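You operate a simulated robot arm through the tools that you are given. There is no shell and no other tool.

You run a simulated two-armed robot. Do the job below in one go: nothing can be reset, and whatever is moved stays where it is left.

TASK
Stack the green bump stop and two packers to the card's height and measure it.
Fine: on the pin plate, pushed in under the gauge; slide the gauge slider back up. Where these are worked on the way, their far stop is far enough and under half their travel is too little: pin plate.
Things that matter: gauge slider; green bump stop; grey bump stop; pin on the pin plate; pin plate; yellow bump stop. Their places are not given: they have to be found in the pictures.

It is judged by the outcome, as a careful person would: the job done as asked, and still so three seconds after it is handed in. It fails if anything else is knocked over, pushed out of place, dropped, spilled or broken.

THE ROBOT
Two 7-joint arms with fingered hands on one trunk that stands fixed in place. Base frame: the origin is at the foot of the trunk, x ahead of it, y to its left, z up. Lengths are in mm, angles in degrees, forces in N, time in s.
The left shoulder is at [70, 157, 1289], the right one opposite. With the tool pointing down near the work surface each hand reaches from about 300 to 900 mm from the base axis, measured 20 degrees to its own side. Payload 5 kg a hand.
The tool frame of a hand sits at the grasp point between the pads (the TCP): z along the fingers, y along the line on which they close. The tips reach 31 mm beyond it. The gripper opens to 156 mm; its body begins 88 mm behind the TCP. The gripper is a hand of 4 fingers: y runs from the thumb to the fingers, the wrist lies at [0, 0, -249] in the tool frame, and closing takes about 1.5 s.
Orientation is that of the tool frame in the base frame, as [roll, pitch, yaw] about the fixed x, y, z axes, in that order (R = Rz(yaw) Ry(pitch) Rx(roll)). With the fingers straight down and closing along the base's y, the tool's x points along the base's -x, its y along +y and its z along -z.

THE INTERFACE
- The arms move only by the tool drive_tool. It takes "left_moves", "right_moves" or both (then of equal length, played together; a hand with none holds still); each is a list of rows, each a list of 7 numbers: the gripper command, from -1 (shut) to 1 (fully open), values between in proportion, then the shift along the tool's x, y, z in units of 20 mm (1.0 is 20 mm), then the turn, a rotation vector about the tool's x, y, z in units of 4 degrees (1.0 is 4 degrees). In form: [[jaw, x, y, z, ax, ay, az], ...]. A call has 1 to 20 rows; each row shifts and turns the commanded pose from where the row before left it, along the tool's axes as they then stand. A call with a number of a shift or a turn outside -1 to 1 is refused whole. Each row takes 0.2 s and may step no farther than 50 mm and 8.6 degrees from the row before; otherwise, or with a gripper value out of range, the whole call is refused. Where a pose cannot be reached the arm comes as near as it can. A force on the tool above 90 N (or 10 N above the force at the start of the call, whichever is more), or a blocked arm, ends the call early, and 0.2 s more pass. Each finger travels about 108 mm/s and halts on what it meets, pressing with about 27 N; the grip force reading is that of the motor and also rises with nothing between the fingers. The clock runs only during rows and for 0.2 s after the last one: add rows that do not move to give the fingers time. It gives the time, the measured TCP pose, the force on the tool (base axes), the opening and the grip force at its end, in the units of the frame above (readings bear some noise), with the torque about the TCP (base axes, N m) and any sound that the robot's microphone picked up, and new pictures: "pictures" is both (left out), scene, wrist or none (wrist: the cameras of the hands that moved).
- Cameras (640 x 400 px; columns grow to the right, rows downward): "scene" is now at [115.7, -46.1, 1533.5]; the picture's right is [-0.57, -0.82, -0.00], its down [-0.39, 0.27, -0.88] and it looks along [0.73, -0.50, -0.47] (base axes); focal length 320 px, centre (320, 200). "left" rides on the left gripper at [-72, 2, -111] in its tool frame; the picture's right is [-0.02, -1.00, 0.00], its down [0.84, -0.02, -0.54] and it looks along [0.54, -0.01, 0.84] (tool axes); focal length 234 px, centre (320, 200). "right" rides on the right gripper at [72, 2, -111] in its tool frame; the picture's right is [-0.02, 1.00, 0.00], its down [-0.84, -0.02, -0.54] and it looks along [-0.54, -0.01, 0.84] (tool axes); focal length 234 px, centre (320, 200).
- lift_body(by): slides the trunk up (or, below 0, down) by that many mm; the arms and the scene camera ride with it, the base frame stays. It gives what a move gives, with no picture.
- set_grasp(shape, hand): the hand has 4 fingers and takes this shape, open, in about a second: jaw (thumb against the fingers, like two jaws); tri (thumb and two fingers); tip (a fingertip pinch); poke (one finger out to press); point (the index stretched); flat (the hand flat); cup (the hand cupped); fist (a fist). The gripper value then closes the fingers along that shape, each until it touches; the sizes above hold for jaw. It gives what a move gives, with no picture.
- pan_tilt(pan, tilt): turns the head with the scene camera to pan (to the left, within 86 degrees either way) and tilt (down, from -29 to 69), counted from straight ahead of the robot. It gives what a move gives, and a new picture of the scene camera.
- locate(camera, pixels): for up to 12 pixels [column, row] of the newest picture of that camera ("zoom" is the newest enlarged one), the place [x, y, z] in the base frame of the surface seen there, good to about 2 mm, but the place of the scene camera against the robot may be out by one fixed shift of up to 18 mm in any direction. It takes no simulated time.
- inspect(camera, box): a new picture of the part [left, top, right, bottom] of that camera's present view, enlarged. It takes no simulated time.
- hand_in(): hands the job in; it is judged then, once.

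Open the grippers and draw the arms clear of the work before you hand the job in, unless the task says otherwise.

The tools are called after ">>>" by a JSON object that holds its "api" and its "payload". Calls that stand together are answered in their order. drive_tool: Moves the arms, as the interface text tells. Its arguments: {"type":"object","properties":{"left_moves":{"type":"array","items":{"type":"array","items":{"type":"number"}}},"right_moves":{"type":"array","items":{"type":"array","items":{"type":"number"}}},"pictures":{"type":"string","enum":["both","scene","wrist","none"]}},"required":[]} The other tools are called the same way: lift_body (by) moves the trunk up or down; set_grasp (shape, hand) gives the hand a shape; pan_tilt (pan, tilt) turns the head that bears the scene camera; locate (camera, pixels) gives the place of the surface under pixels of a picture; inspect (camera, box) takes an enlarged picture of a part of a camera's view; hand_in () hands the job in.

At the start:

```text
time_s: 0.0
left_tool_pos: [533.0, -27.1, 1327.9]
left_orientation: [-180.0, 0.1, 180.0]
left_force: [0.3, 0.7, -0.4]
left_torque: [0.02, 0.0, -0.02]
left_finger_gap: 155.7
left_grasp_force: 0.1
left_shape: jaw
right_tool_pos: [423.7, -583.0, 1274.5]
right_orientation: [-180.0, 0.0, -179.9]
right_force: [-0.1, 0.3, 0.4]
right_torque: [-0.01, 0.07, 0.01]
right_finger_gap: 155.9
right_grasp_force: 0.0
right_shape: jaw
trunk travel left (down, up): [-675.0, 265.0]
head pan, tilt (commanded): [-34.7, 28.1]
```

scene: 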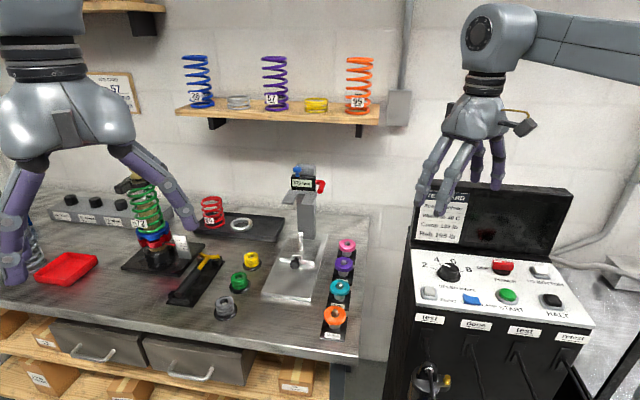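
right: 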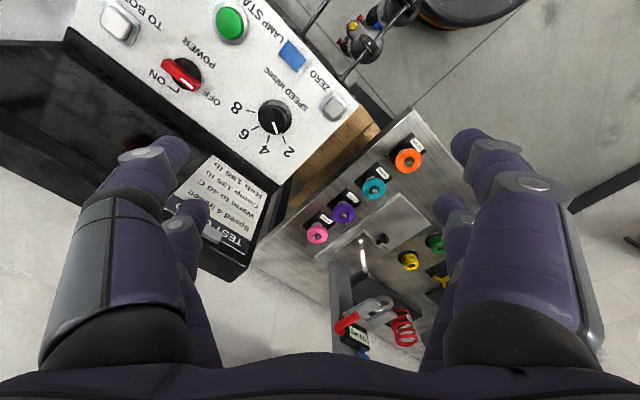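
left: 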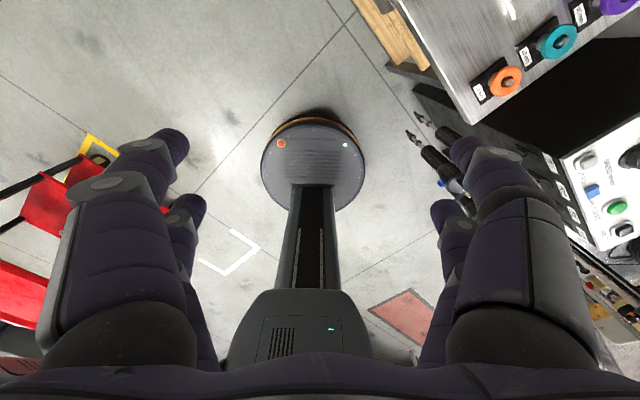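

The scene shows a bench with the gauge around (305,190), the plate at (295,265), bump stops near (225,305), (240,280), (251,260) and coloured packers at (345,247)-(333,317). I'll enlarge several parts to read the card and the labels.

>>> {"api": "inspect", "payload": {"camera": "scene", "box": [200, 150, 380, 350]}}

>>> {"api": "inspect", "payload": {"camera": "scene", "box": [60, 50, 180, 130]}}

>>> {"api": "inspect", "payload": {"camera": "scene", "box": [400, 170, 500, 250]}}

>>> {"api": "inspect", "payload": {"camera": "scene", "box": [30, 170, 230, 310]}}

```text
2.00 times, centred on (290, 250) of scene
```

zoom: 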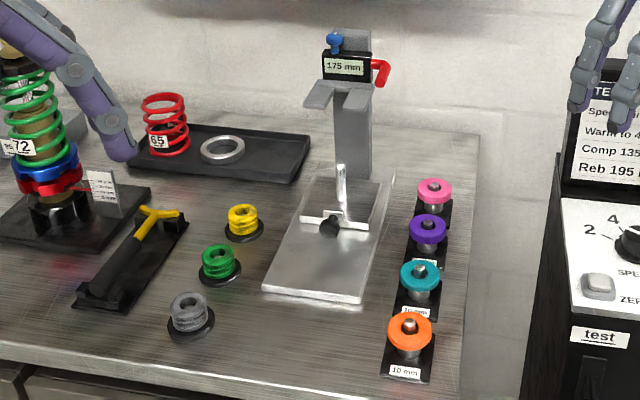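

```text
5.00 times, centred on (120, 90) of scene
```

zoom: 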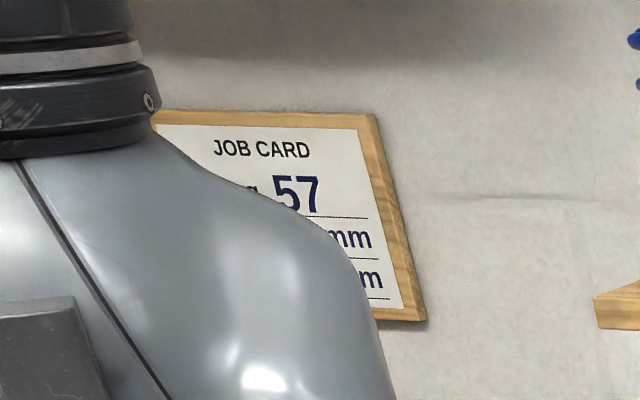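

```text
5.00 times, centred on (450, 210) of scene
```

zoom: 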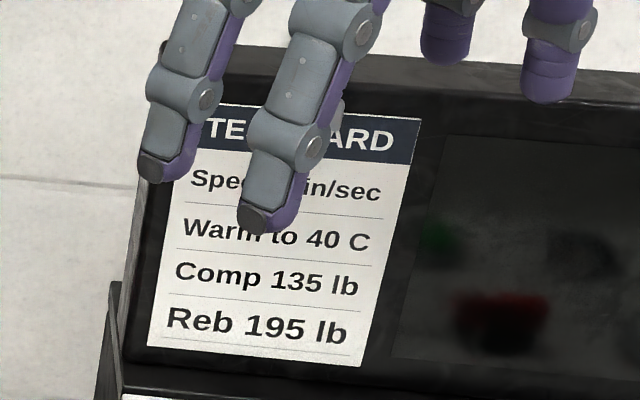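

```text
2.86 times, centred on (130, 240) of scene
```

zoom: 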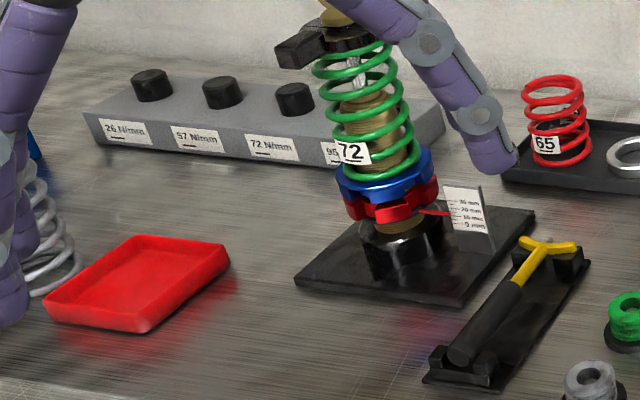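

The job card at (115,88) is hidden by the left hand. I'll locate the key things first and shift the left hand to the robot's left to see the card.

>>> {"api": "locate", "payload": {"camera": "scene", "pixels": [[225, 303], [239, 279], [251, 258], [297, 262], [334, 315], [340, 287], [344, 265], [347, 245], [303, 183], [322, 185], [265, 300], [110, 85]]}}

>>> {"api": "drive_tool", "payload": {"left_moves": [[1, 0.5, 1, 0, 0, 0, 0], [1, 0.5, 1, 0, 0, 0, 0], [1, 0.5, 1, 0, 0, 0, 0], [1, 0.5, 1, 0, 0, 0, 0], [1, 0.5, 1, 0, 0, 0, 0], [1, 0.5, 1, 0, 0, 0, 0], [1, 0.5, 1, 0, 0, 0, 0], [1, 0.5, 1, 0, 0, 0, 0], [1, 0.5, 1, 0, 0, 0, 0], [1, 0.5, 1, 0, 0, 0, 0], [1, 0.5, 1, 0, 0, 0, 0], [1, 0.5, 1, 0, 0, 0, 0], [1, 0.5, 1, 0, 0, 0, 0], [1, 0.5, 1, 0, 0, 0, 0]], "pictures": "scene"}}

```text
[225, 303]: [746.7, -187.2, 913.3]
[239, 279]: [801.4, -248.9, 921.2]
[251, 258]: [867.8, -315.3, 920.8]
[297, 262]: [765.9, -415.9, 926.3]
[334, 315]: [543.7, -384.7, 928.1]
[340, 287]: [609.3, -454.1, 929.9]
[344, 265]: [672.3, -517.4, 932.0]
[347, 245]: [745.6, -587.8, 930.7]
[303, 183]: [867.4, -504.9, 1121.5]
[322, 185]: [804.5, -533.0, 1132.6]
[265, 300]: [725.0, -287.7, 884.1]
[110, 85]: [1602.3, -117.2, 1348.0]
```

```text
time_s: 3.0
left_tool_pos: [391.2, 254.3, 1327.3]
left_orientation: [-179.9, 0.0, 179.9]
left_force: [-0.9, -0.6, -0.6]
left_torque: [0.0, -0.02, 0.0]
left_finger_gap: 156.0
left_grasp_force: 0.0
left_shape: jaw
right_tool_pos: [421.3, -580.5, 1275.9]
right_orientation: [-180.0, 0.1, 179.9]
right_force: [1.0, 0.2, -0.2]
right_torque: [0.02, 0.0, -0.01]
right_finger_gap: 155.8
right_grasp_force: 0.0
right_shape: jaw
trunk travel left (down, up): [-675.0, 265.0]
head pan, tilt (commanded): [-34.7, 28.1]
```

scene: 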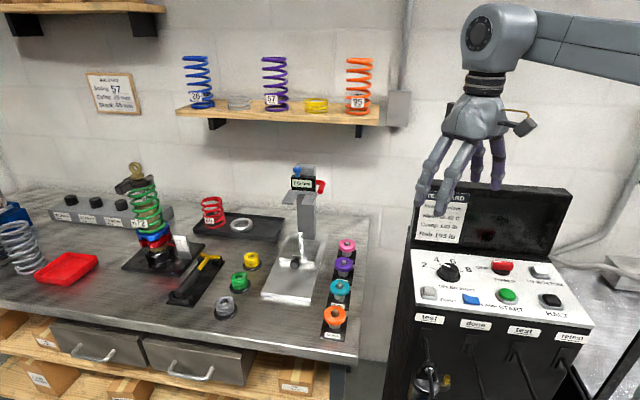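

The card is now free at (115,92). I'll enlarge it, plus the packers' labels and the gauge.

>>> {"api": "inspect", "payload": {"camera": "scene", "box": [80, 65, 150, 120]}}

>>> {"api": "inspect", "payload": {"camera": "scene", "box": [310, 230, 370, 345]}}

>>> {"api": "inspect", "payload": {"camera": "scene", "box": [260, 155, 350, 215]}}

>>> {"api": "inspect", "payload": {"camera": "scene", "box": [250, 215, 340, 310]}}

>>> {"api": "inspect", "payload": {"camera": "scene", "box": [190, 240, 280, 330]}}

```text
7.27 times, centred on (115, 92) of scene
```

zoom: 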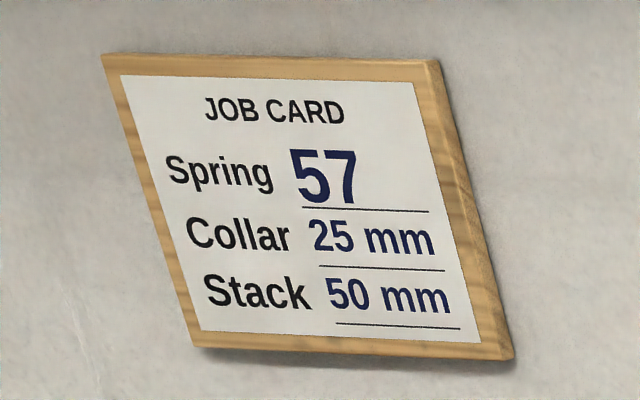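

```text
3.48 times, centred on (340, 288) of scene
```

zoom: 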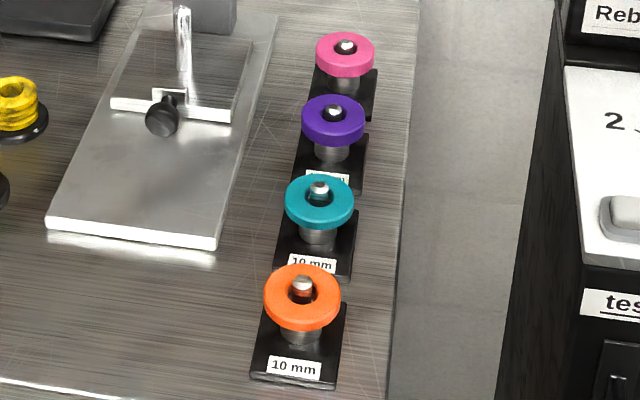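

```text
6.67 times, centred on (305, 185) of scene
```

zoom: 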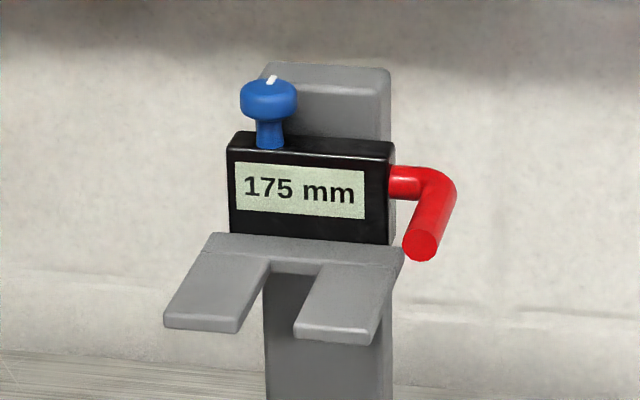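

```text
4.21 times, centred on (295, 262) of scene
```

zoom: 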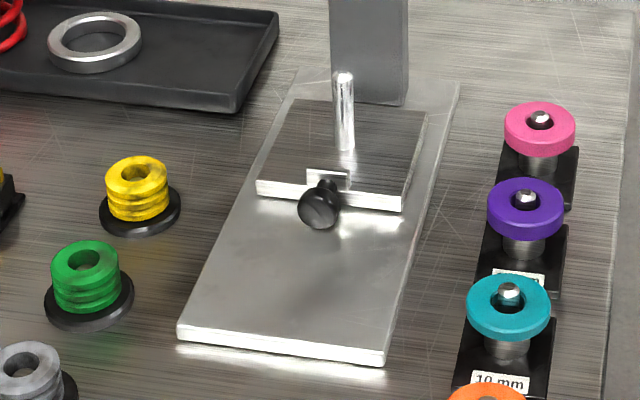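

```text
4.44 times, centred on (235, 285) of scene
```

zoom: 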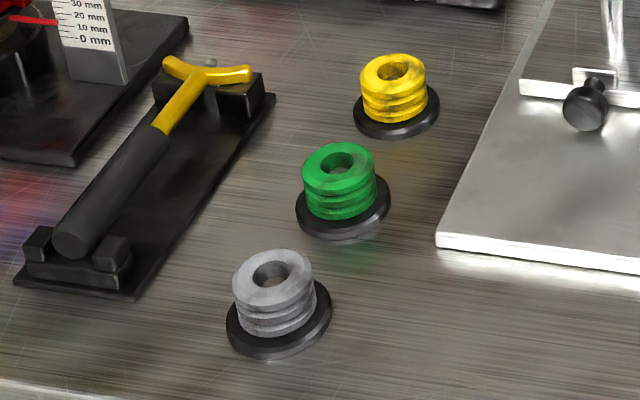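

The card says Stack 50 mm; the gauge reads 175 mm now. I need the packers' labels, which the right wrist camera sees around (310-420,145-235).

>>> {"api": "inspect", "payload": {"camera": "right", "box": [290, 130, 450, 260]}}

>>> {"api": "inspect", "payload": {"camera": "scene", "box": [325, 235, 365, 285]}}

>>> {"api": "locate", "payload": {"camera": "right", "pixels": [[408, 160], [374, 188], [343, 212], [317, 235], [382, 239], [409, 260], [434, 243], [395, 205], [350, 280], [359, 331], [405, 325], [361, 243]]}}

```text
3.08 times, centred on (370, 195) of right
```

zoom: 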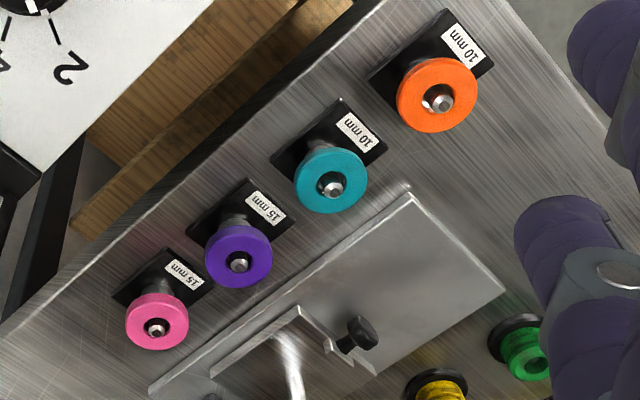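

```text
8.00 times, centred on (345, 260) of scene
```

zoom: 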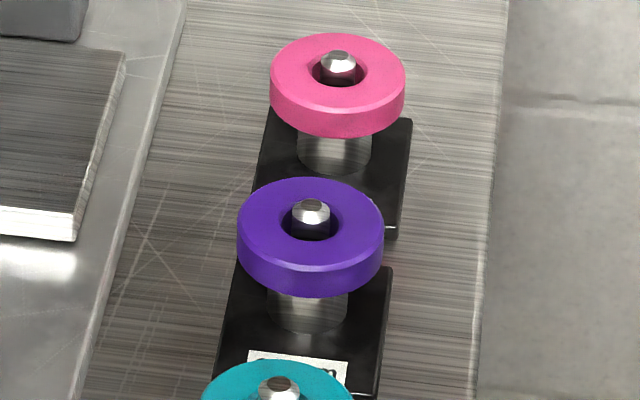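

```text
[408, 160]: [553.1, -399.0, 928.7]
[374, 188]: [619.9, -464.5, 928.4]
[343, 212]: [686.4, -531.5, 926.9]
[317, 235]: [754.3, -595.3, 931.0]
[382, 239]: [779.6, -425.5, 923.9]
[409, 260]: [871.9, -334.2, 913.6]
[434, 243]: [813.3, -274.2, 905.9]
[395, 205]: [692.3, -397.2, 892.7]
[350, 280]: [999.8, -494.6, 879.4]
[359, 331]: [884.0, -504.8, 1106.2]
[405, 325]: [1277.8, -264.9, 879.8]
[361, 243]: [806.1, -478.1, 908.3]
```

Labels read: orange 10, teal 10, purple 15, pink 15 mm. I now need the green stop's height, so I zoom in on it in the scene picture at (239,282).

>>> {"api": "inspect", "payload": {"camera": "scene", "box": [222, 265, 262, 299]}}

```text
11.76 times, centred on (242, 282) of scene
```

zoom: 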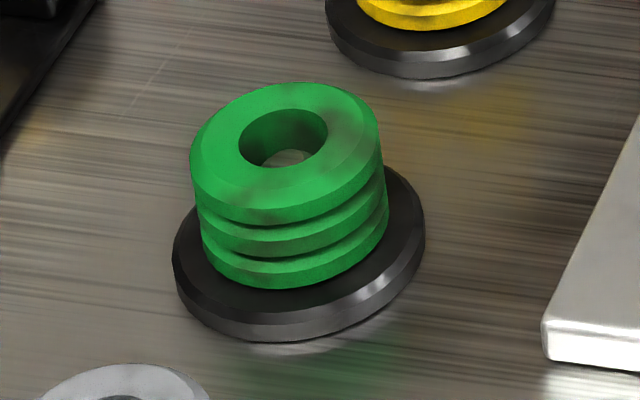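

>>> {"api": "locate", "payload": {"camera": "zoom", "pixels": [[215, 140], [350, 130], [290, 185], [285, 95], [195, 255], [300, 300], [405, 215], [270, 340], [150, 350], [290, 157], [300, 275], [300, 215]]}}

>>> {"api": "inspect", "payload": {"camera": "scene", "box": [275, 225, 325, 290]}}

```text
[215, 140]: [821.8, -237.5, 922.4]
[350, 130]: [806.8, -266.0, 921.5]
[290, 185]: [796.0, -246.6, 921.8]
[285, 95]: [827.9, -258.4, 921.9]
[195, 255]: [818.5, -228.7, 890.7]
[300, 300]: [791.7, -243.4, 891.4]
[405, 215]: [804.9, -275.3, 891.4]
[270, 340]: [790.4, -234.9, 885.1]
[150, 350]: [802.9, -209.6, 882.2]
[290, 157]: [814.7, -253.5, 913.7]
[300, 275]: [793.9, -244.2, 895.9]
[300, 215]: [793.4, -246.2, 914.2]
```

```text
6.15 times, centred on (300, 258) of scene
```

zoom: 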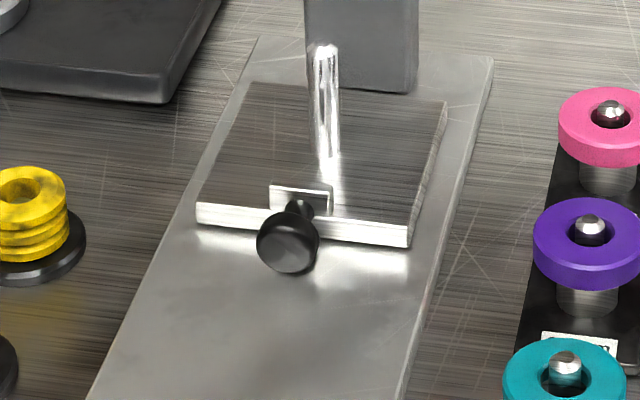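

The green stop stands about 30 mm (921.9 − 891.4), so green + orange(10) + teal(10) = 50 mm. Now I locate the pin plate, pin, knob and base edges in the zoom.

>>> {"api": "locate", "payload": {"camera": "zoom", "pixels": [[325, 48], [322, 100], [325, 178], [288, 245], [300, 210], [230, 180], [400, 200], [265, 95], [430, 110], [300, 300], [275, 60], [470, 75]]}}

>>> {"api": "inspect", "payload": {"camera": "scene", "box": [275, 155, 335, 215]}}

```text
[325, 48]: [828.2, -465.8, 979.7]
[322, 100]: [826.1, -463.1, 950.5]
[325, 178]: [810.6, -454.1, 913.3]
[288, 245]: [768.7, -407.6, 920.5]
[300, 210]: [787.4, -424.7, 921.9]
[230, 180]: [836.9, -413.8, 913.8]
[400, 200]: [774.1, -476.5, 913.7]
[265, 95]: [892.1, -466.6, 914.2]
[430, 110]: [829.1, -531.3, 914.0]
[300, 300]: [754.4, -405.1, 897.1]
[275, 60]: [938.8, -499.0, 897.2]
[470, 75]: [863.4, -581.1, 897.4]
```

```text
6.67 times, centred on (305, 185) of scene
```

zoom: 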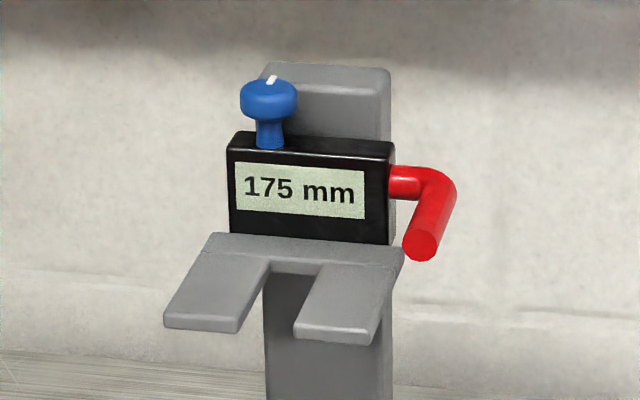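

>>> {"api": "locate", "payload": {"camera": "zoom", "pixels": [[205, 290], [345, 310], [265, 310], [185, 325], [350, 340], [430, 185], [420, 245], [270, 100], [300, 200], [330, 100], [310, 260], [325, 370]]}}

>>> {"api": "locate", "payload": {"camera": "scene", "pixels": [[265, 296], [307, 302], [318, 236], [290, 234], [333, 317], [360, 355], [370, 210], [180, 300], [212, 260], [240, 222], [430, 290], [455, 380]]}}

```text
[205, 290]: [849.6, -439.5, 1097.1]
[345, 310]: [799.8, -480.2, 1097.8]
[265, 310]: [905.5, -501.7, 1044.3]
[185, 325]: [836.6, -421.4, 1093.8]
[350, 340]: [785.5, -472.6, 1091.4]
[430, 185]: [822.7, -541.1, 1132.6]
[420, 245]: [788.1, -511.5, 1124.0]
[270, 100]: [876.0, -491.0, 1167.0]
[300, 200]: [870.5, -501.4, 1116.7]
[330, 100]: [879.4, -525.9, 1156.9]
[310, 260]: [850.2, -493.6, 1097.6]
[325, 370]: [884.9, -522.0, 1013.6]
```

```text
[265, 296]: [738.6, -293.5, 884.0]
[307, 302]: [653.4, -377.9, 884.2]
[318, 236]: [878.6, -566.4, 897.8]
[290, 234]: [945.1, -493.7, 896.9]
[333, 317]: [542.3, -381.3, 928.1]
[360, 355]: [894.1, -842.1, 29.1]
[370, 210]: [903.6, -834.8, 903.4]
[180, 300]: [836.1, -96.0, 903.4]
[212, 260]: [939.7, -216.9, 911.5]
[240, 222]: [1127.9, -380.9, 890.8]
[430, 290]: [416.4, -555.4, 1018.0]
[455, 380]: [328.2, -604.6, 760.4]
```

The plate's pin (≈(830,−466), top z 980) sits under the fork, knob faces the robot along a 45° line, base slab top is z≈897. I move the right hand over the bench and yaw it so that it closes across that line, to get a close view with its own camera.

>>> {"api": "drive_tool", "payload": {"right_moves": [[1, 0, 1, 0, 0, 0, 0], [1, -1, 1, 0, 0, 0, 0], [1, -1, 1, 0, 0, 0, 0], [1, -1, 1, 0, 0, 0, 0], [1, -1, 1, 0, 0, 0, 0], [1, -1, 1, 0, 0, 0, 0], [1, -1, 1, 0, 0, 0, 0], [1, -1, 1, 0, 0, 0, 0], [1, -1, 1, 0, 0, 0, 0], [1, -1, 0, 0, 0, 0, 1], [1, 0, 0, 0, 0, 0, 1], [1, 0, 0, 0, 0, 0, 1], [1, 0, 0, 0, 0, 0, 1], [1, 0, 0, 0, 0, 0, 1], [1, 0, 0, 0, 0, 0, 1], [1, 0, 0, 0, 0, 0, 1], [1, 0, 0, 0, 0, 0, 1], [1, 0, 0, 0, 0, 0, 1], [1, 0, 0, 0, 0, 0, 1], [1, 0, 0, 0, 0, 0, 1]]}}

```text
time_s: 7.2
left_tool_pos: [392.9, 252.4, 1326.8]
left_orientation: [-180.0, 0.0, 179.9]
left_force: [0.5, 0.9, 0.2]
left_torque: [-0.03, 0.01, 0.04]
left_finger_gap: 156.0
left_grasp_force: 0.1
left_shape: jaw
right_tool_pos: [601.2, -402.5, 1274.4]
right_orientation: [-180.0, 0.0, 136.0]
right_force: [-0.4, 0.2, 0.5]
right_torque: [-0.04, 0.03, 0.0]
right_finger_gap: 155.9
right_grasp_force: 0.0
right_shape: jaw
trunk travel left (down, up): [-675.0, 265.0]
head pan, tilt (commanded): [-34.7, 28.1]
```

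scene: 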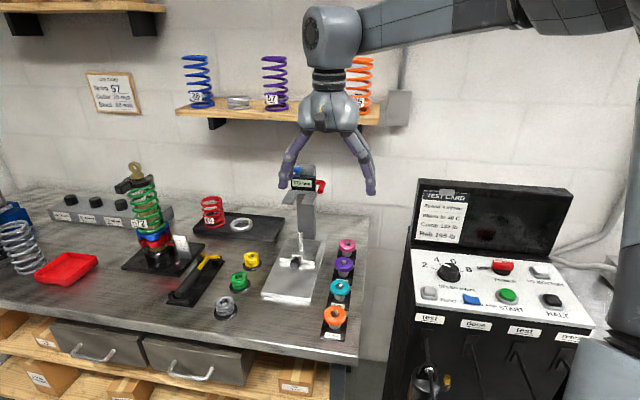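
right: 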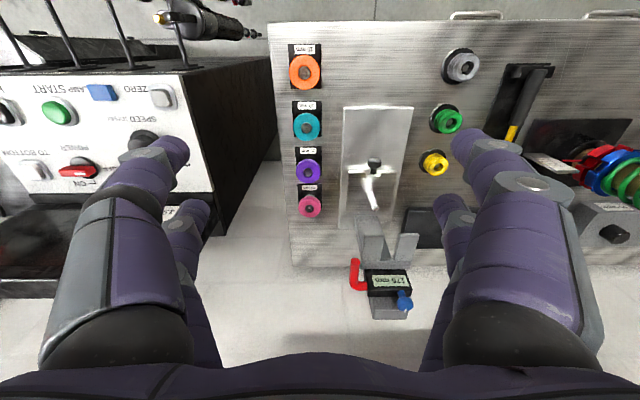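

The wrist view shows packers in a column at (305,70)-(310,207), the plate at (375,165) and stops at (460,67),(447,120),(434,163). I'll zoom in and locate each with this camera, which has no fixed offset.

>>> {"api": "inspect", "payload": {"camera": "right", "box": [280, 40, 360, 90]}}

>>> {"api": "locate", "payload": {"camera": "right", "pixels": [[305, 55], [305, 85], [290, 71], [320, 71], [306, 111], [306, 140], [293, 126], [319, 126], [447, 107], [447, 131], [433, 120], [460, 120]]}}

>>> {"api": "locate", "payload": {"camera": "right", "pixels": [[374, 162], [374, 170], [367, 182], [375, 207], [350, 180], [394, 180], [345, 107], [412, 107], [377, 285], [354, 275], [405, 300], [370, 245]]}}

```text
8.00 times, centred on (320, 65) of right
```

zoom: 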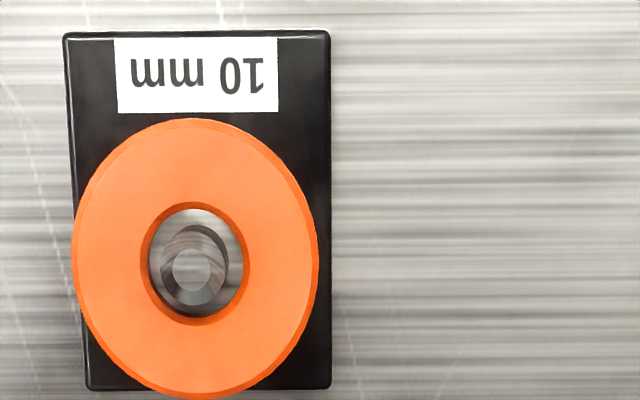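

```text
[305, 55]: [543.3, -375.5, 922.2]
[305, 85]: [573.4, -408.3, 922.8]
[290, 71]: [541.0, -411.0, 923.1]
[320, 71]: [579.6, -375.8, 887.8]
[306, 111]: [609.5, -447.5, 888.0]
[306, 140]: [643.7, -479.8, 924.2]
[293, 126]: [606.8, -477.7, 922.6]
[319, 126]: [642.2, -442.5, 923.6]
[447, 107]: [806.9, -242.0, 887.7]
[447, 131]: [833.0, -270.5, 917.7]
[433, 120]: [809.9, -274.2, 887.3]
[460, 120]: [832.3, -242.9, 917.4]
```

```text
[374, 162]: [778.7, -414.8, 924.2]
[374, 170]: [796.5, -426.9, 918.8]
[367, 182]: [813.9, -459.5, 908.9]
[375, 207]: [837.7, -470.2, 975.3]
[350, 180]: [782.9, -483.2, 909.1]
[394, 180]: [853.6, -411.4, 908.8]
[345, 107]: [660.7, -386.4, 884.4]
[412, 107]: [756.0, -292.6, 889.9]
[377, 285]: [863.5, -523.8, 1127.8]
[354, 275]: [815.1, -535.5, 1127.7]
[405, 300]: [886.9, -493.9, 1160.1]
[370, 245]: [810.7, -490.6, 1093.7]
```

Plate top z≈909, slab ≈892, green stop top 917 on disc 887, packers' top 923. Now I zoom on the knob/pin and the gauge from the wrist camera.

>>> {"api": "inspect", "payload": {"camera": "right", "box": [335, 145, 415, 215]}}

>>> {"api": "locate", "payload": {"camera": "zoom", "pixels": [[320, 120], [290, 130], [350, 130], [320, 160], [320, 180], [270, 190], [380, 200], [320, 220], [285, 260], [300, 360], [150, 230], [480, 230]]}}

>>> {"api": "inspect", "payload": {"camera": "right", "box": [335, 205, 435, 330]}}

```text
5.71 times, centred on (375, 180) of right
```

zoom: 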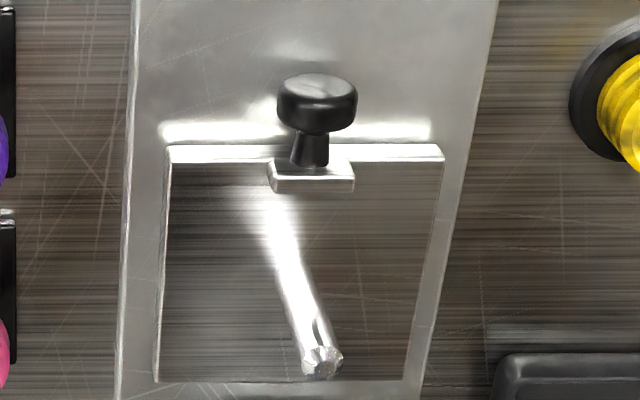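

```text
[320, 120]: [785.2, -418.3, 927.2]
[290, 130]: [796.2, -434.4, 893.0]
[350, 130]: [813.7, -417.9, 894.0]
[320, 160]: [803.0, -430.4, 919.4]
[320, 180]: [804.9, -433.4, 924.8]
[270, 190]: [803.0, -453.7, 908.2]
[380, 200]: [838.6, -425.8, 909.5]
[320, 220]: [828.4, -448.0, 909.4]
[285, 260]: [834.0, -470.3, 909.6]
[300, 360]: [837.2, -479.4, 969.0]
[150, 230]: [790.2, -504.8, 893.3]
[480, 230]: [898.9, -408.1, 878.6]
```

```text
3.20 times, centred on (385, 268) of right
```

zoom: 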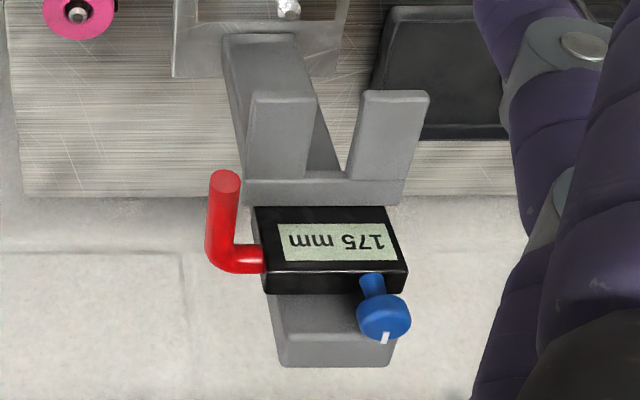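

Knob head ⌀≈25 mm at about (781,−413), axis z≈914.5; fork tips are ~60 mm further along the line and 90+ mm higher. I move the right hand above the knob with the far finger pair lined up with it, jaws half shut, and look again.

>>> {"api": "drive_tool", "payload": {"right_moves": [[0.5, -0.475, 0.49, 0.5, 0, 0, 0], [0, -0.475, 0.49, 0.9, 0, 0, 0], [0, -0.475, 0.49, 1, 0, 0, 0], [0, -0.475, 0.49, 1, 0, 0, 0], [0, -0.475, 0.49, 1, 0, 0, 0], [0, -0.475, 0.49, 1, 0, 0, 0], [0, -0.475, 0.49, 1, 0, 0, 0], [0, -0.475, 0.49, 1, 0, 0, 0], [0, -0.475, 0.49, 1, 0, 0, 0], [0, -0.475, 0.49, 1, 0, 0, 0], [0, -0.475, 0.49, 1, 0, 0, 0], [0, -0.475, 0.49, 1, 0, 0, 0]]}}

```text
time_s: 9.8
left_tool_pos: [395.1, 253.6, 1327.0]
left_orientation: [180.0, -0.1, 180.0]
left_force: [0.3, 0.3, 0.7]
left_torque: [0.0, 0.01, -0.01]
left_finger_gap: 155.9
left_grasp_force: 0.0
left_shape: jaw
right_tool_pos: [768.5, -398.4, 1045.9]
right_orientation: [180.0, -0.1, 136.1]
right_force: [-0.1, -0.4, -0.4]
right_torque: [0.01, 0.04, 0.0]
right_finger_gap: 78.6
right_grasp_force: 0.0
right_shape: jaw
trunk travel left (down, up): [-675.0, 265.0]
head pan, tilt (commanded): [-34.7, 28.1]
```

scene: 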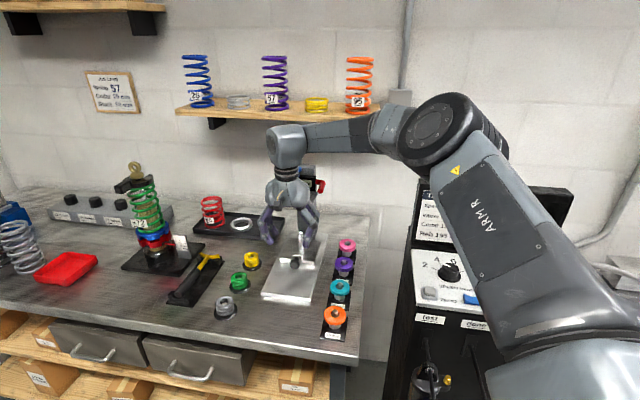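
right: 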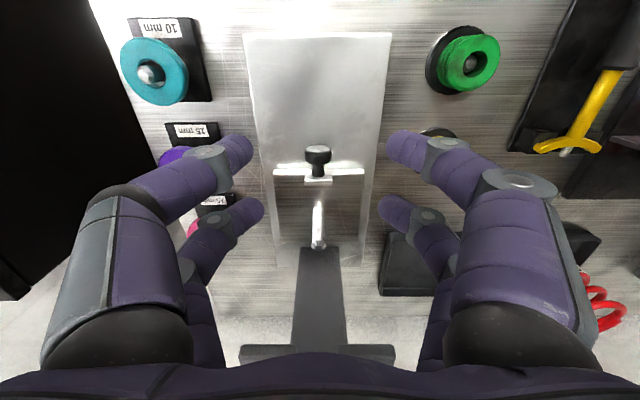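

The knob now appears at (318,155) and the pin at (318,225). I locate knob, tab, plate and pin precisely from here.

>>> {"api": "inspect", "payload": {"camera": "right", "box": [270, 125, 370, 255]}}

>>> {"api": "locate", "payload": {"camera": "right", "pixels": [[318, 150], [318, 158], [310, 155], [327, 155], [318, 163], [318, 170], [318, 179], [290, 180], [345, 180], [318, 243], [312, 240], [323, 240]]}}

```text
3.08 times, centred on (320, 190) of right
```

zoom: 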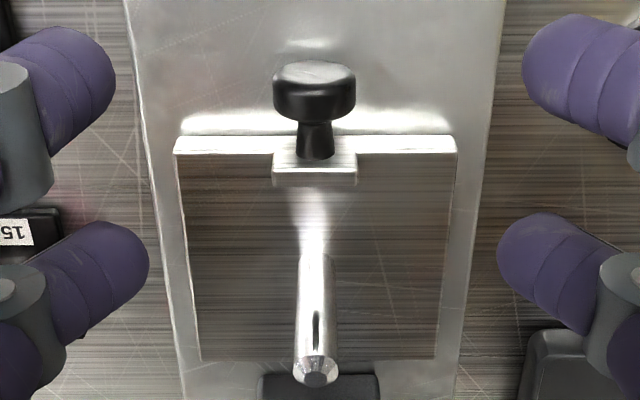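

```text
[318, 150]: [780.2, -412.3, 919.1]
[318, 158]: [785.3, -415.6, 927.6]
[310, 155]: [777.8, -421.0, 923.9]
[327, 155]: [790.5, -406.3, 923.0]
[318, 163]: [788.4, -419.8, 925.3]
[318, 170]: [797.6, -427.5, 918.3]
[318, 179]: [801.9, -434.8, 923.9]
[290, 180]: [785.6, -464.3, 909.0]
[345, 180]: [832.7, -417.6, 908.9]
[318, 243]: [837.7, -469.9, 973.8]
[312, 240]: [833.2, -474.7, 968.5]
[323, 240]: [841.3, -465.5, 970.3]
```

Knob head centre is s≈853 along the line, matching the far finger pair (TCP s 829 + 22). I descend to z≈930 and look before closing.

>>> {"api": "drive_tool", "payload": {"right_moves": [[0, 0, 0, 1, 0, 0, 0], [0, 0, 0, 1, 0, 0, 0], [0, 0, 0, 1, 0, 0, 0], [0, 0, 0, 1, 0, 0, 0], [0, -0.05, 0, 0.9, 0, 0, 0], [0, -0.05, 0, 0.9, 0, 0, 0], [0, 0, 0, 0, 0, 0, 0]]}}

```text
time_s: 11.4
left_tool_pos: [393.5, 252.7, 1326.9]
left_orientation: [-180.0, 0.0, 180.0]
left_force: [-0.1, 0.6, -0.2]
left_torque: [-0.02, 0.03, 0.03]
left_finger_gap: 156.0
left_grasp_force: 0.2
left_shape: jaw
right_tool_pos: [739.4, -399.9, 944.2]
right_orientation: [179.9, 0.1, 136.0]
right_force: [-0.7, 0.1, -0.8]
right_torque: [-0.01, 0.01, 0.04]
right_finger_gap: 78.6
right_grasp_force: 0.1
right_shape: jaw
right hand out of reach, approached as far as the arm can: row 3, 4, 5, 6
trunk travel left (down, up): [-675.0, 265.0]
head pan, tilt (commanded): [-34.7, 28.1]
```

scene: 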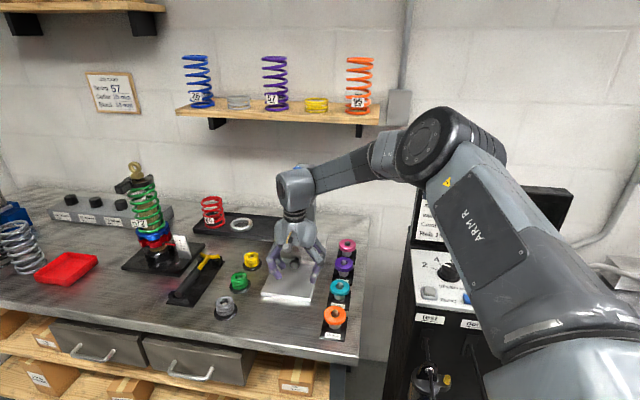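
right: 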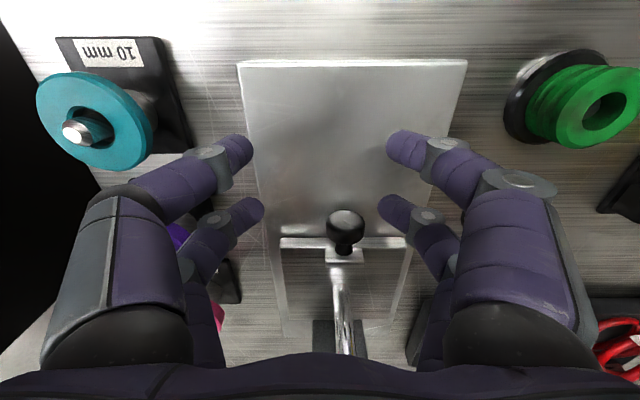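

The vertical pose is out of reach at this trunk height (stopped at (739,−400,944)). I'll check the arm's elbow height versus the control desk before lowering the trunk.

>>> {"api": "locate", "payload": {"camera": "scene", "pixels": [[430, 140], [395, 160], [425, 185], [440, 225], [490, 320], [500, 370], [370, 170], [290, 190], [440, 265], [540, 195], [425, 240], [460, 290]]}}

>>> {"api": "drive_tool", "payload": {"right_moves": [[0, 0, 0, -1, 0, 0, 0], [0, 0, 0, -1, 0, 0, 0], [0, 0.5, 0, -1, 0, 0, 0], [0, 0.5, 0, -1, 0, 0, 0], [0, 1, 0, -1, 0, 0, 0], [0, 1, 0, -1, 0, 0, 0], [0, 1, 0, -1, 0, 0, 0], [0, 1, 0, -1, 0, 0, 0], [0, 1, 0, -1, 0, 0, 0], [0, 1, 0, -1, 0, 0, 0], [0, 1, 0, -1, 0, 0, 0], [0, 1, 0, -1, 0, 0, 0]]}}

```text
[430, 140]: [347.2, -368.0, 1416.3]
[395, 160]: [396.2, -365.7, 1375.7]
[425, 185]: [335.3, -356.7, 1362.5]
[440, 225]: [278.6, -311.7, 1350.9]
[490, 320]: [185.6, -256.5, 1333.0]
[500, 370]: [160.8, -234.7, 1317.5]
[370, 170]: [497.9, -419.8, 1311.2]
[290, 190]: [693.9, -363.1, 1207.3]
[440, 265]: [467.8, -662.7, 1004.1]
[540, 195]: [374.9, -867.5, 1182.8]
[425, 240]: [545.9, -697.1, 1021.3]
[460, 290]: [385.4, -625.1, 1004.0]
```

```text
time_s: 14.0
left_tool_pos: [392.6, 254.6, 1327.3]
left_orientation: [-180.0, 0.0, 180.0]
left_force: [0.0, 0.4, 0.7]
left_torque: [-0.03, -0.03, 0.01]
left_finger_gap: 155.8
left_grasp_force: 0.0
left_shape: jaw
right_tool_pos: [610.0, -273.5, 1183.7]
right_orientation: [179.9, 0.1, 135.9]
right_force: [-0.1, 0.4, 0.3]
right_torque: [-0.03, -0.01, -0.01]
right_finger_gap: 78.6
right_grasp_force: 0.1
right_shape: jaw
trunk travel left (down, up): [-675.0, 265.0]
head pan, tilt (commanded): [-34.7, 28.1]
```

scene: 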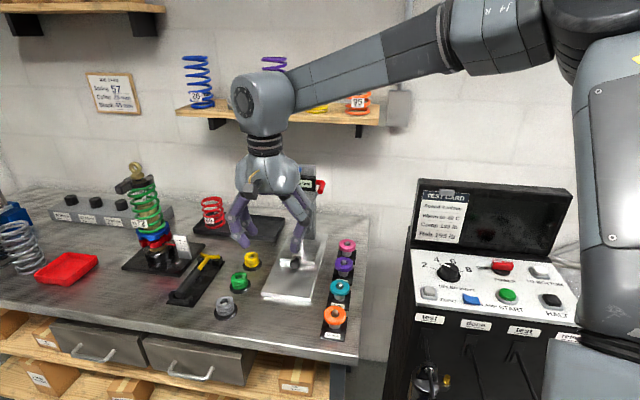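
right: 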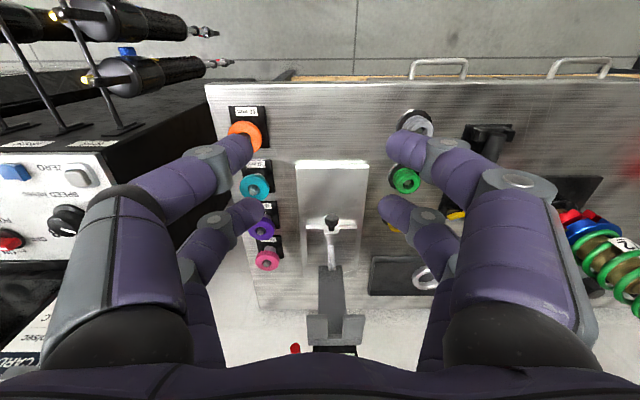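

The elbow rides high (z>1350) and the desk board is far right, so lowering is safe for the right arm. I check what is beneath the left hand by panning the head before lowering the trunk.

>>> {"api": "pan_tilt", "payload": {"pan": 25, "tilt": 35}}

```text
time_s: 15.3
left_tool_pos: [393.5, 253.1, 1326.9]
left_orientation: [180.0, 0.0, 180.0]
left_force: [0.0, 0.6, -0.1]
left_torque: [-0.02, -0.01, -0.03]
left_finger_gap: 155.9
left_grasp_force: 0.0
left_shape: jaw
right_tool_pos: [611.6, -273.6, 1183.0]
right_orientation: [179.9, 0.0, 135.9]
right_force: [-1.2, 0.3, -0.4]
right_torque: [0.02, 0.0, -0.02]
right_finger_gap: 78.9
right_grasp_force: 0.1
right_shape: jaw
trunk travel left (down, up): [-675.0, 265.0]
head pan, tilt (commanded): [25.0, 35.0]
```

scene: 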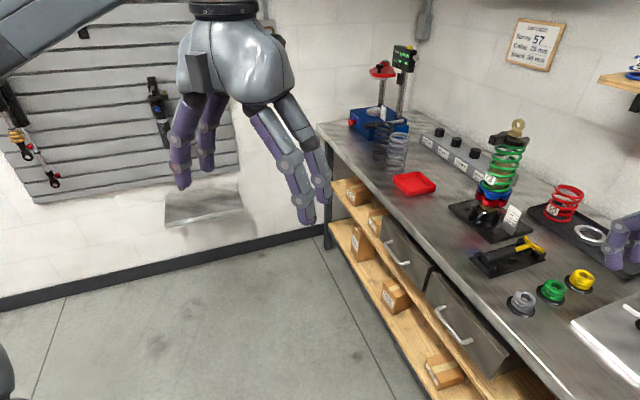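

The left hand hangs over open floor, so lowering is clear. I lower the trunk by 130 mm and turn the head back to the bench.

>>> {"api": "lift_body", "payload": {"by": -130}}

>>> {"api": "pan_tilt", "payload": {"pan": -33, "tilt": 26}}

```text
time_s: 16.9
left_tool_pos: [394.6, 253.2, 1196.3]
left_orientation: [-180.0, 0.1, 180.0]
left_force: [0.1, -0.8, -0.1]
left_torque: [0.0, 0.02, -0.02]
left_finger_gap: 156.0
left_grasp_force: 0.0
left_shape: jaw
right_tool_pos: [609.7, -274.6, 1052.7]
right_orientation: [-179.9, 0.1, 136.0]
right_force: [-0.2, -0.3, 0.0]
right_torque: [0.02, 0.0, 0.0]
right_finger_gap: 78.5
right_grasp_force: 0.0
right_shape: jaw
trunk travel left (down, up): [-545.0, 395.0]
head pan, tilt (commanded): [25.0, 35.0]
```

```text
time_s: 18.1
left_tool_pos: [394.0, 253.1, 1196.9]
left_orientation: [180.0, -0.1, 179.9]
left_force: [0.0, -0.4, 0.0]
left_torque: [0.02, 0.01, -0.02]
left_finger_gap: 156.0
left_grasp_force: 0.1
left_shape: jaw
right_tool_pos: [611.2, -274.8, 1053.1]
right_orientation: [-179.9, -0.1, 136.0]
right_force: [0.0, 0.4, 0.3]
right_torque: [0.02, 0.01, 0.04]
right_finger_gap: 78.5
right_grasp_force: 0.1
right_shape: jaw
trunk travel left (down, up): [-545.0, 395.0]
head pan, tilt (commanded): [-33.0, 26.0]
```

scene: 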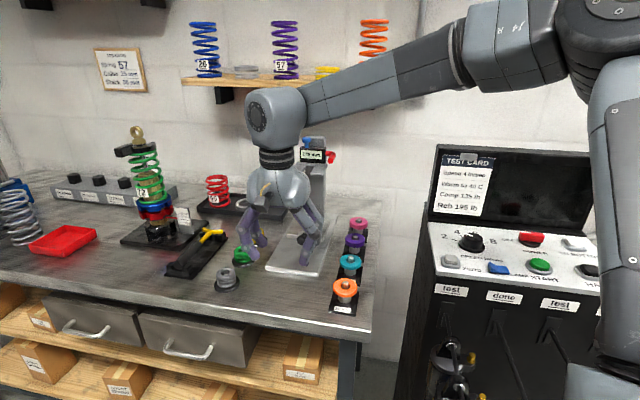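

Trunk lowered; TCP is at (611,−275,1053). I move along the gauge line to above the knob again.

>>> {"api": "drive_tool", "payload": {"right_moves": [[0, -1, 0.1, 0.25, 0, 0, 0], [0, -1, 0.1, 0.25, 0, 0, 0], [0, -1, 0.1, 0.25, 0, 0, 0], [0, -1, 0.1, 0.25, 0, 0, 0], [0, -1, 0.1, 0.25, 0, 0, 0], [0, -1, 0.1, 0.25, 0, 0, 0], [0, -1, 0.1, 0.25, 0, 0, 0], [0, -1, 0.1, 0.25, 0, 0, 0], [0, -1, 0.1, 0.25, 0, 0, 0], [0, -1, 0.1, 0.25, 0, 0, 0], [0, 0, 0, 0, 0, 0, 0]]}}

```text
time_s: 20.5
left_tool_pos: [393.5, 253.7, 1197.0]
left_orientation: [179.9, 0.0, -179.9]
left_force: [0.1, -0.3, -0.3]
left_torque: [-0.02, -0.01, 0.0]
left_finger_gap: 155.8
left_grasp_force: 0.1
left_shape: jaw
right_tool_pos: [768.5, -398.7, 1003.2]
right_orientation: [180.0, 0.1, 136.0]
right_force: [-0.3, -0.9, -0.1]
right_torque: [0.0, -0.02, 0.0]
right_finger_gap: 78.6
right_grasp_force: 0.0
right_shape: jaw
trunk travel left (down, up): [-545.0, 395.0]
head pan, tilt (commanded): [-33.0, 26.0]
```

scene: 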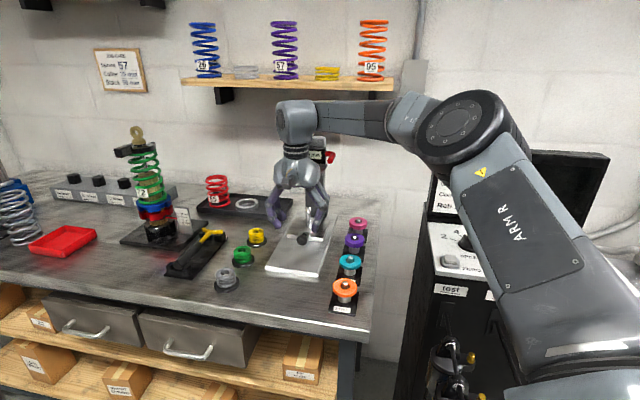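
right: 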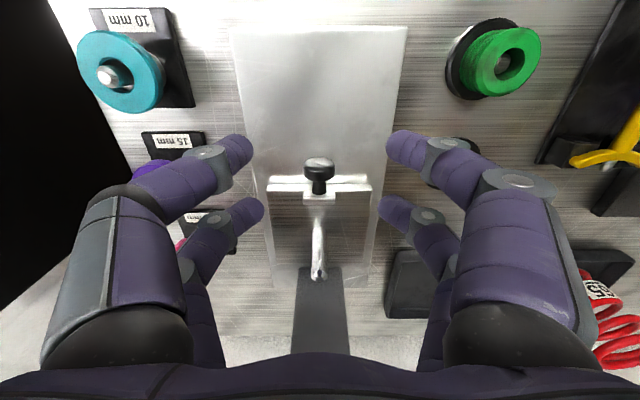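

Good, knob between the finger lines at (319,175). I descend 74 mm to z≈929.

>>> {"api": "drive_tool", "payload": {"right_moves": [[0, 0, 0, 1, 0, 0, 0], [0, 0, 0, 1, 0, 0, 0], [0, 0, 0, 1, 0, 0, 0], [0, 0, 0, 0.7, 0, 0, 0], [0, 0, 0, 0, 0, 0, 0]]}}

```text
time_s: 21.7
left_tool_pos: [393.0, 254.0, 1197.0]
left_orientation: [-179.9, 0.0, 179.9]
left_force: [-0.1, 0.8, 0.5]
left_torque: [-0.04, 0.01, 0.03]
left_finger_gap: 156.1
left_grasp_force: 0.0
left_shape: jaw
right_tool_pos: [769.5, -399.2, 928.4]
right_orientation: [180.0, 0.0, 136.0]
right_force: [-0.3, 0.2, -0.6]
right_torque: [0.0, -0.04, 0.01]
right_finger_gap: 78.6
right_grasp_force: 0.1
right_shape: jaw
trunk travel left (down, up): [-545.0, 395.0]
head pan, tilt (commanded): [-33.0, 26.0]
```

scene: 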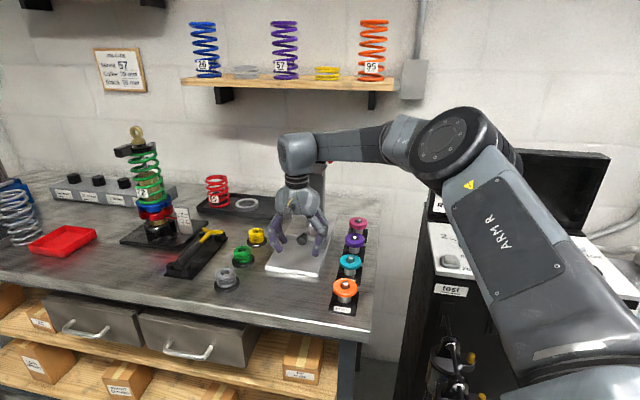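
right: 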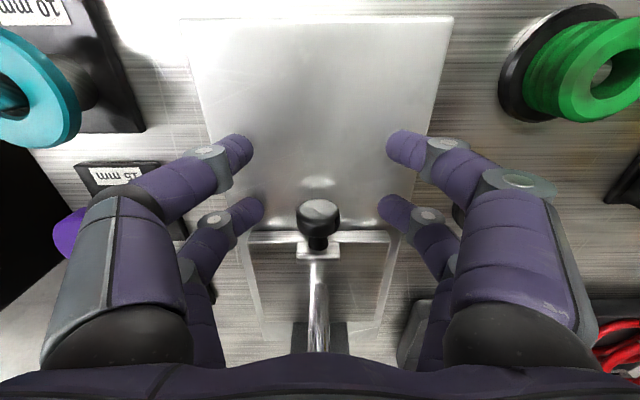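

The knob at (318,222) lies between the far fingertips at (250,208) and (390,208). I close the hand on it.

>>> {"api": "drive_tool", "payload": {"right_moves": [[-1, 0, 0, 0, 0, 0, 0], [-1, 0, 0, 0, 0, 0, 0], [-1, 0, 0, 0, 0, 0, 0], [-1, 0, 0, 0, 0, 0, 0], [-1, 0, 0, 0, 0, 0, 0], [-1, 0, 0, 0, 0, 0, 0]]}}

```text
time_s: 23.1
left_tool_pos: [394.5, 253.8, 1197.1]
left_orientation: [180.0, 0.0, -180.0]
left_force: [-0.6, -0.8, -1.0]
left_torque: [-0.03, -0.03, 0.03]
left_finger_gap: 155.9
left_grasp_force: 0.0
left_shape: jaw
right_tool_pos: [769.4, -399.6, 927.5]
right_orientation: [-179.9, 0.0, 136.0]
right_force: [-3.0, 2.0, -5.7]
right_torque: [0.11, 0.13, -0.04]
right_finger_gap: 0.0
right_grasp_force: 26.9
right_shape: jaw
trunk travel left (down, up): [-545.0, 395.0]
head pan, tilt (commanded): [-33.0, 26.0]
```

scene: 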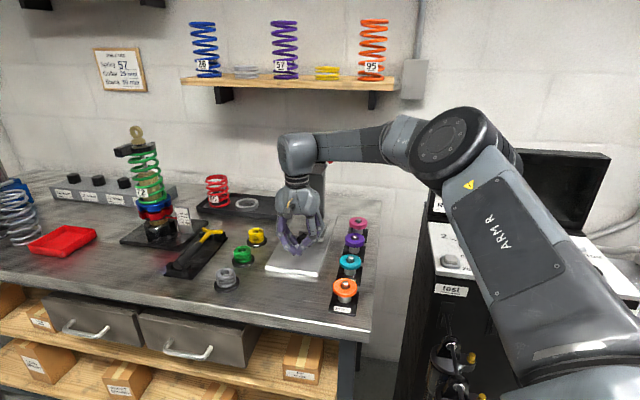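
right: 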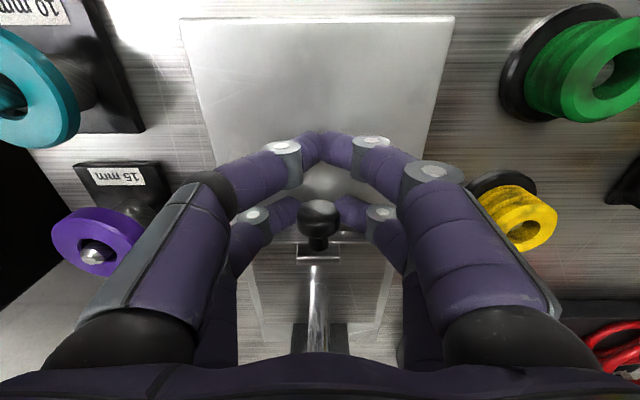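

The far pair pinches the knob at (318,212); the near pair met in front. I pull 40 mm along −d gently and check that the plate follows.

>>> {"api": "drive_tool", "payload": {"right_moves": [[-1, 0.4, 0, 0, 0, 0, 0], [-1, 0.4, 0, 0, 0, 0, 0], [-1, 0.4, 0, 0, 0, 0, 0], [-1, 0.4, 0, 0, 0, 0, 0], [-1, 0.4, 0, 0, 0, 0, 0]]}}

```text
time_s: 24.3
left_tool_pos: [394.2, 253.2, 1197.0]
left_orientation: [180.0, 0.0, -179.9]
left_force: [0.8, 0.6, -0.2]
left_torque: [0.01, 0.01, -0.02]
left_finger_gap: 155.8
left_grasp_force: 0.1
left_shape: jaw
right_tool_pos: [740.7, -369.8, 928.1]
right_orientation: [-180.0, -0.1, 136.2]
right_force: [0.0, 1.7, -4.1]
right_torque: [0.12, 0.13, 0.02]
right_finger_gap: 0.0
right_grasp_force: 27.1
right_shape: jaw
trunk travel left (down, up): [-545.0, 395.0]
head pan, tilt (commanded): [-33.0, 26.0]
```

scene: 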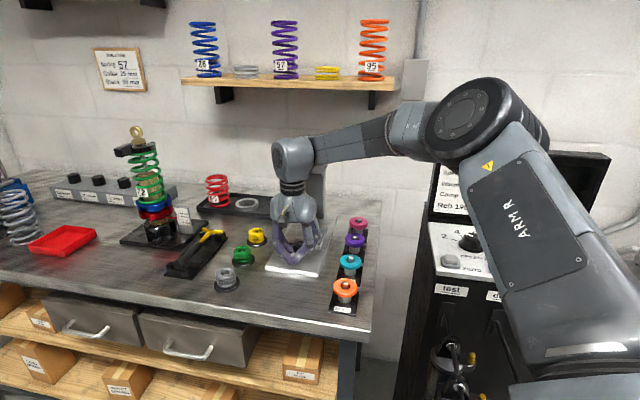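
right: 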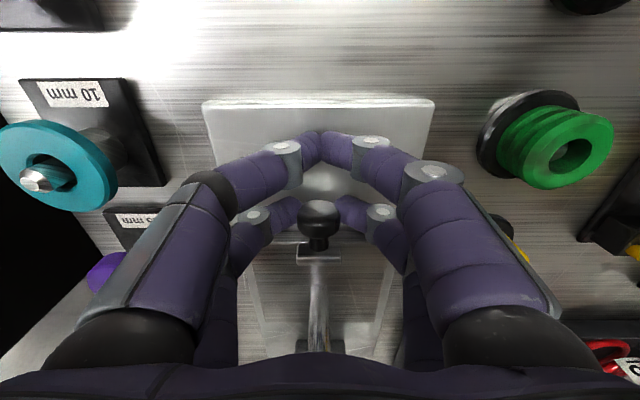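

The plate follows the knob (it keeps its image position while the slab edge moved). I continue pulling toward the outer stop.

>>> {"api": "drive_tool", "payload": {"right_moves": [[-1, 0.4, 0, 0, 0, 0, 0], [-1, 0.4, 0, 0, 0, 0, 0], [-1, 0.4, 0, 0, 0, 0, 0], [-1, 0.4, 0, 0, 0, 0, 0], [-1, 0.4, 0, 0, 0, 0, 0]]}}

```text
time_s: 25.5
left_tool_pos: [393.7, 253.6, 1197.4]
left_orientation: [-179.9, 0.0, -180.0]
left_force: [-0.1, -0.6, 0.4]
left_torque: [0.0, -0.01, 0.04]
left_finger_gap: 156.0
left_grasp_force: 0.0
left_shape: jaw
right_tool_pos: [710.7, -343.5, 928.8]
right_orientation: [-180.0, -0.2, 136.1]
right_force: [2.5, 3.8, -6.2]
right_torque: [0.16, 0.0, 0.08]
right_finger_gap: 0.0
right_grasp_force: 27.0
right_shape: jaw
trunk travel left (down, up): [-545.0, 395.0]
head pan, tilt (commanded): [-33.0, 26.0]
```

scene: 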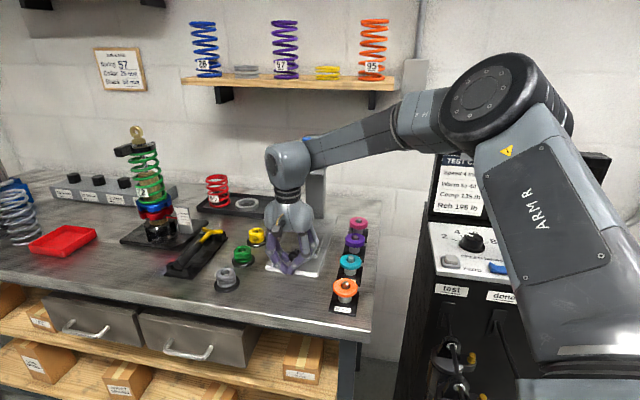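
right: 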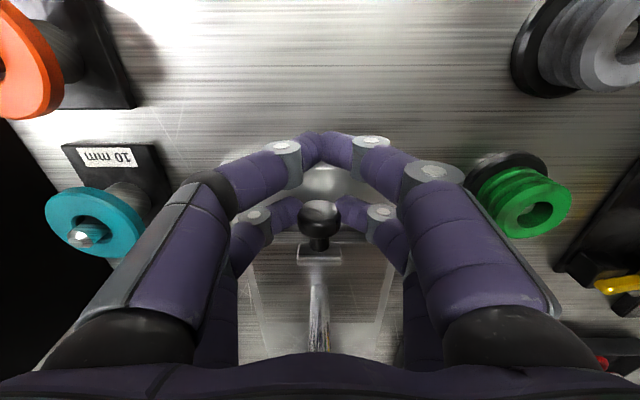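

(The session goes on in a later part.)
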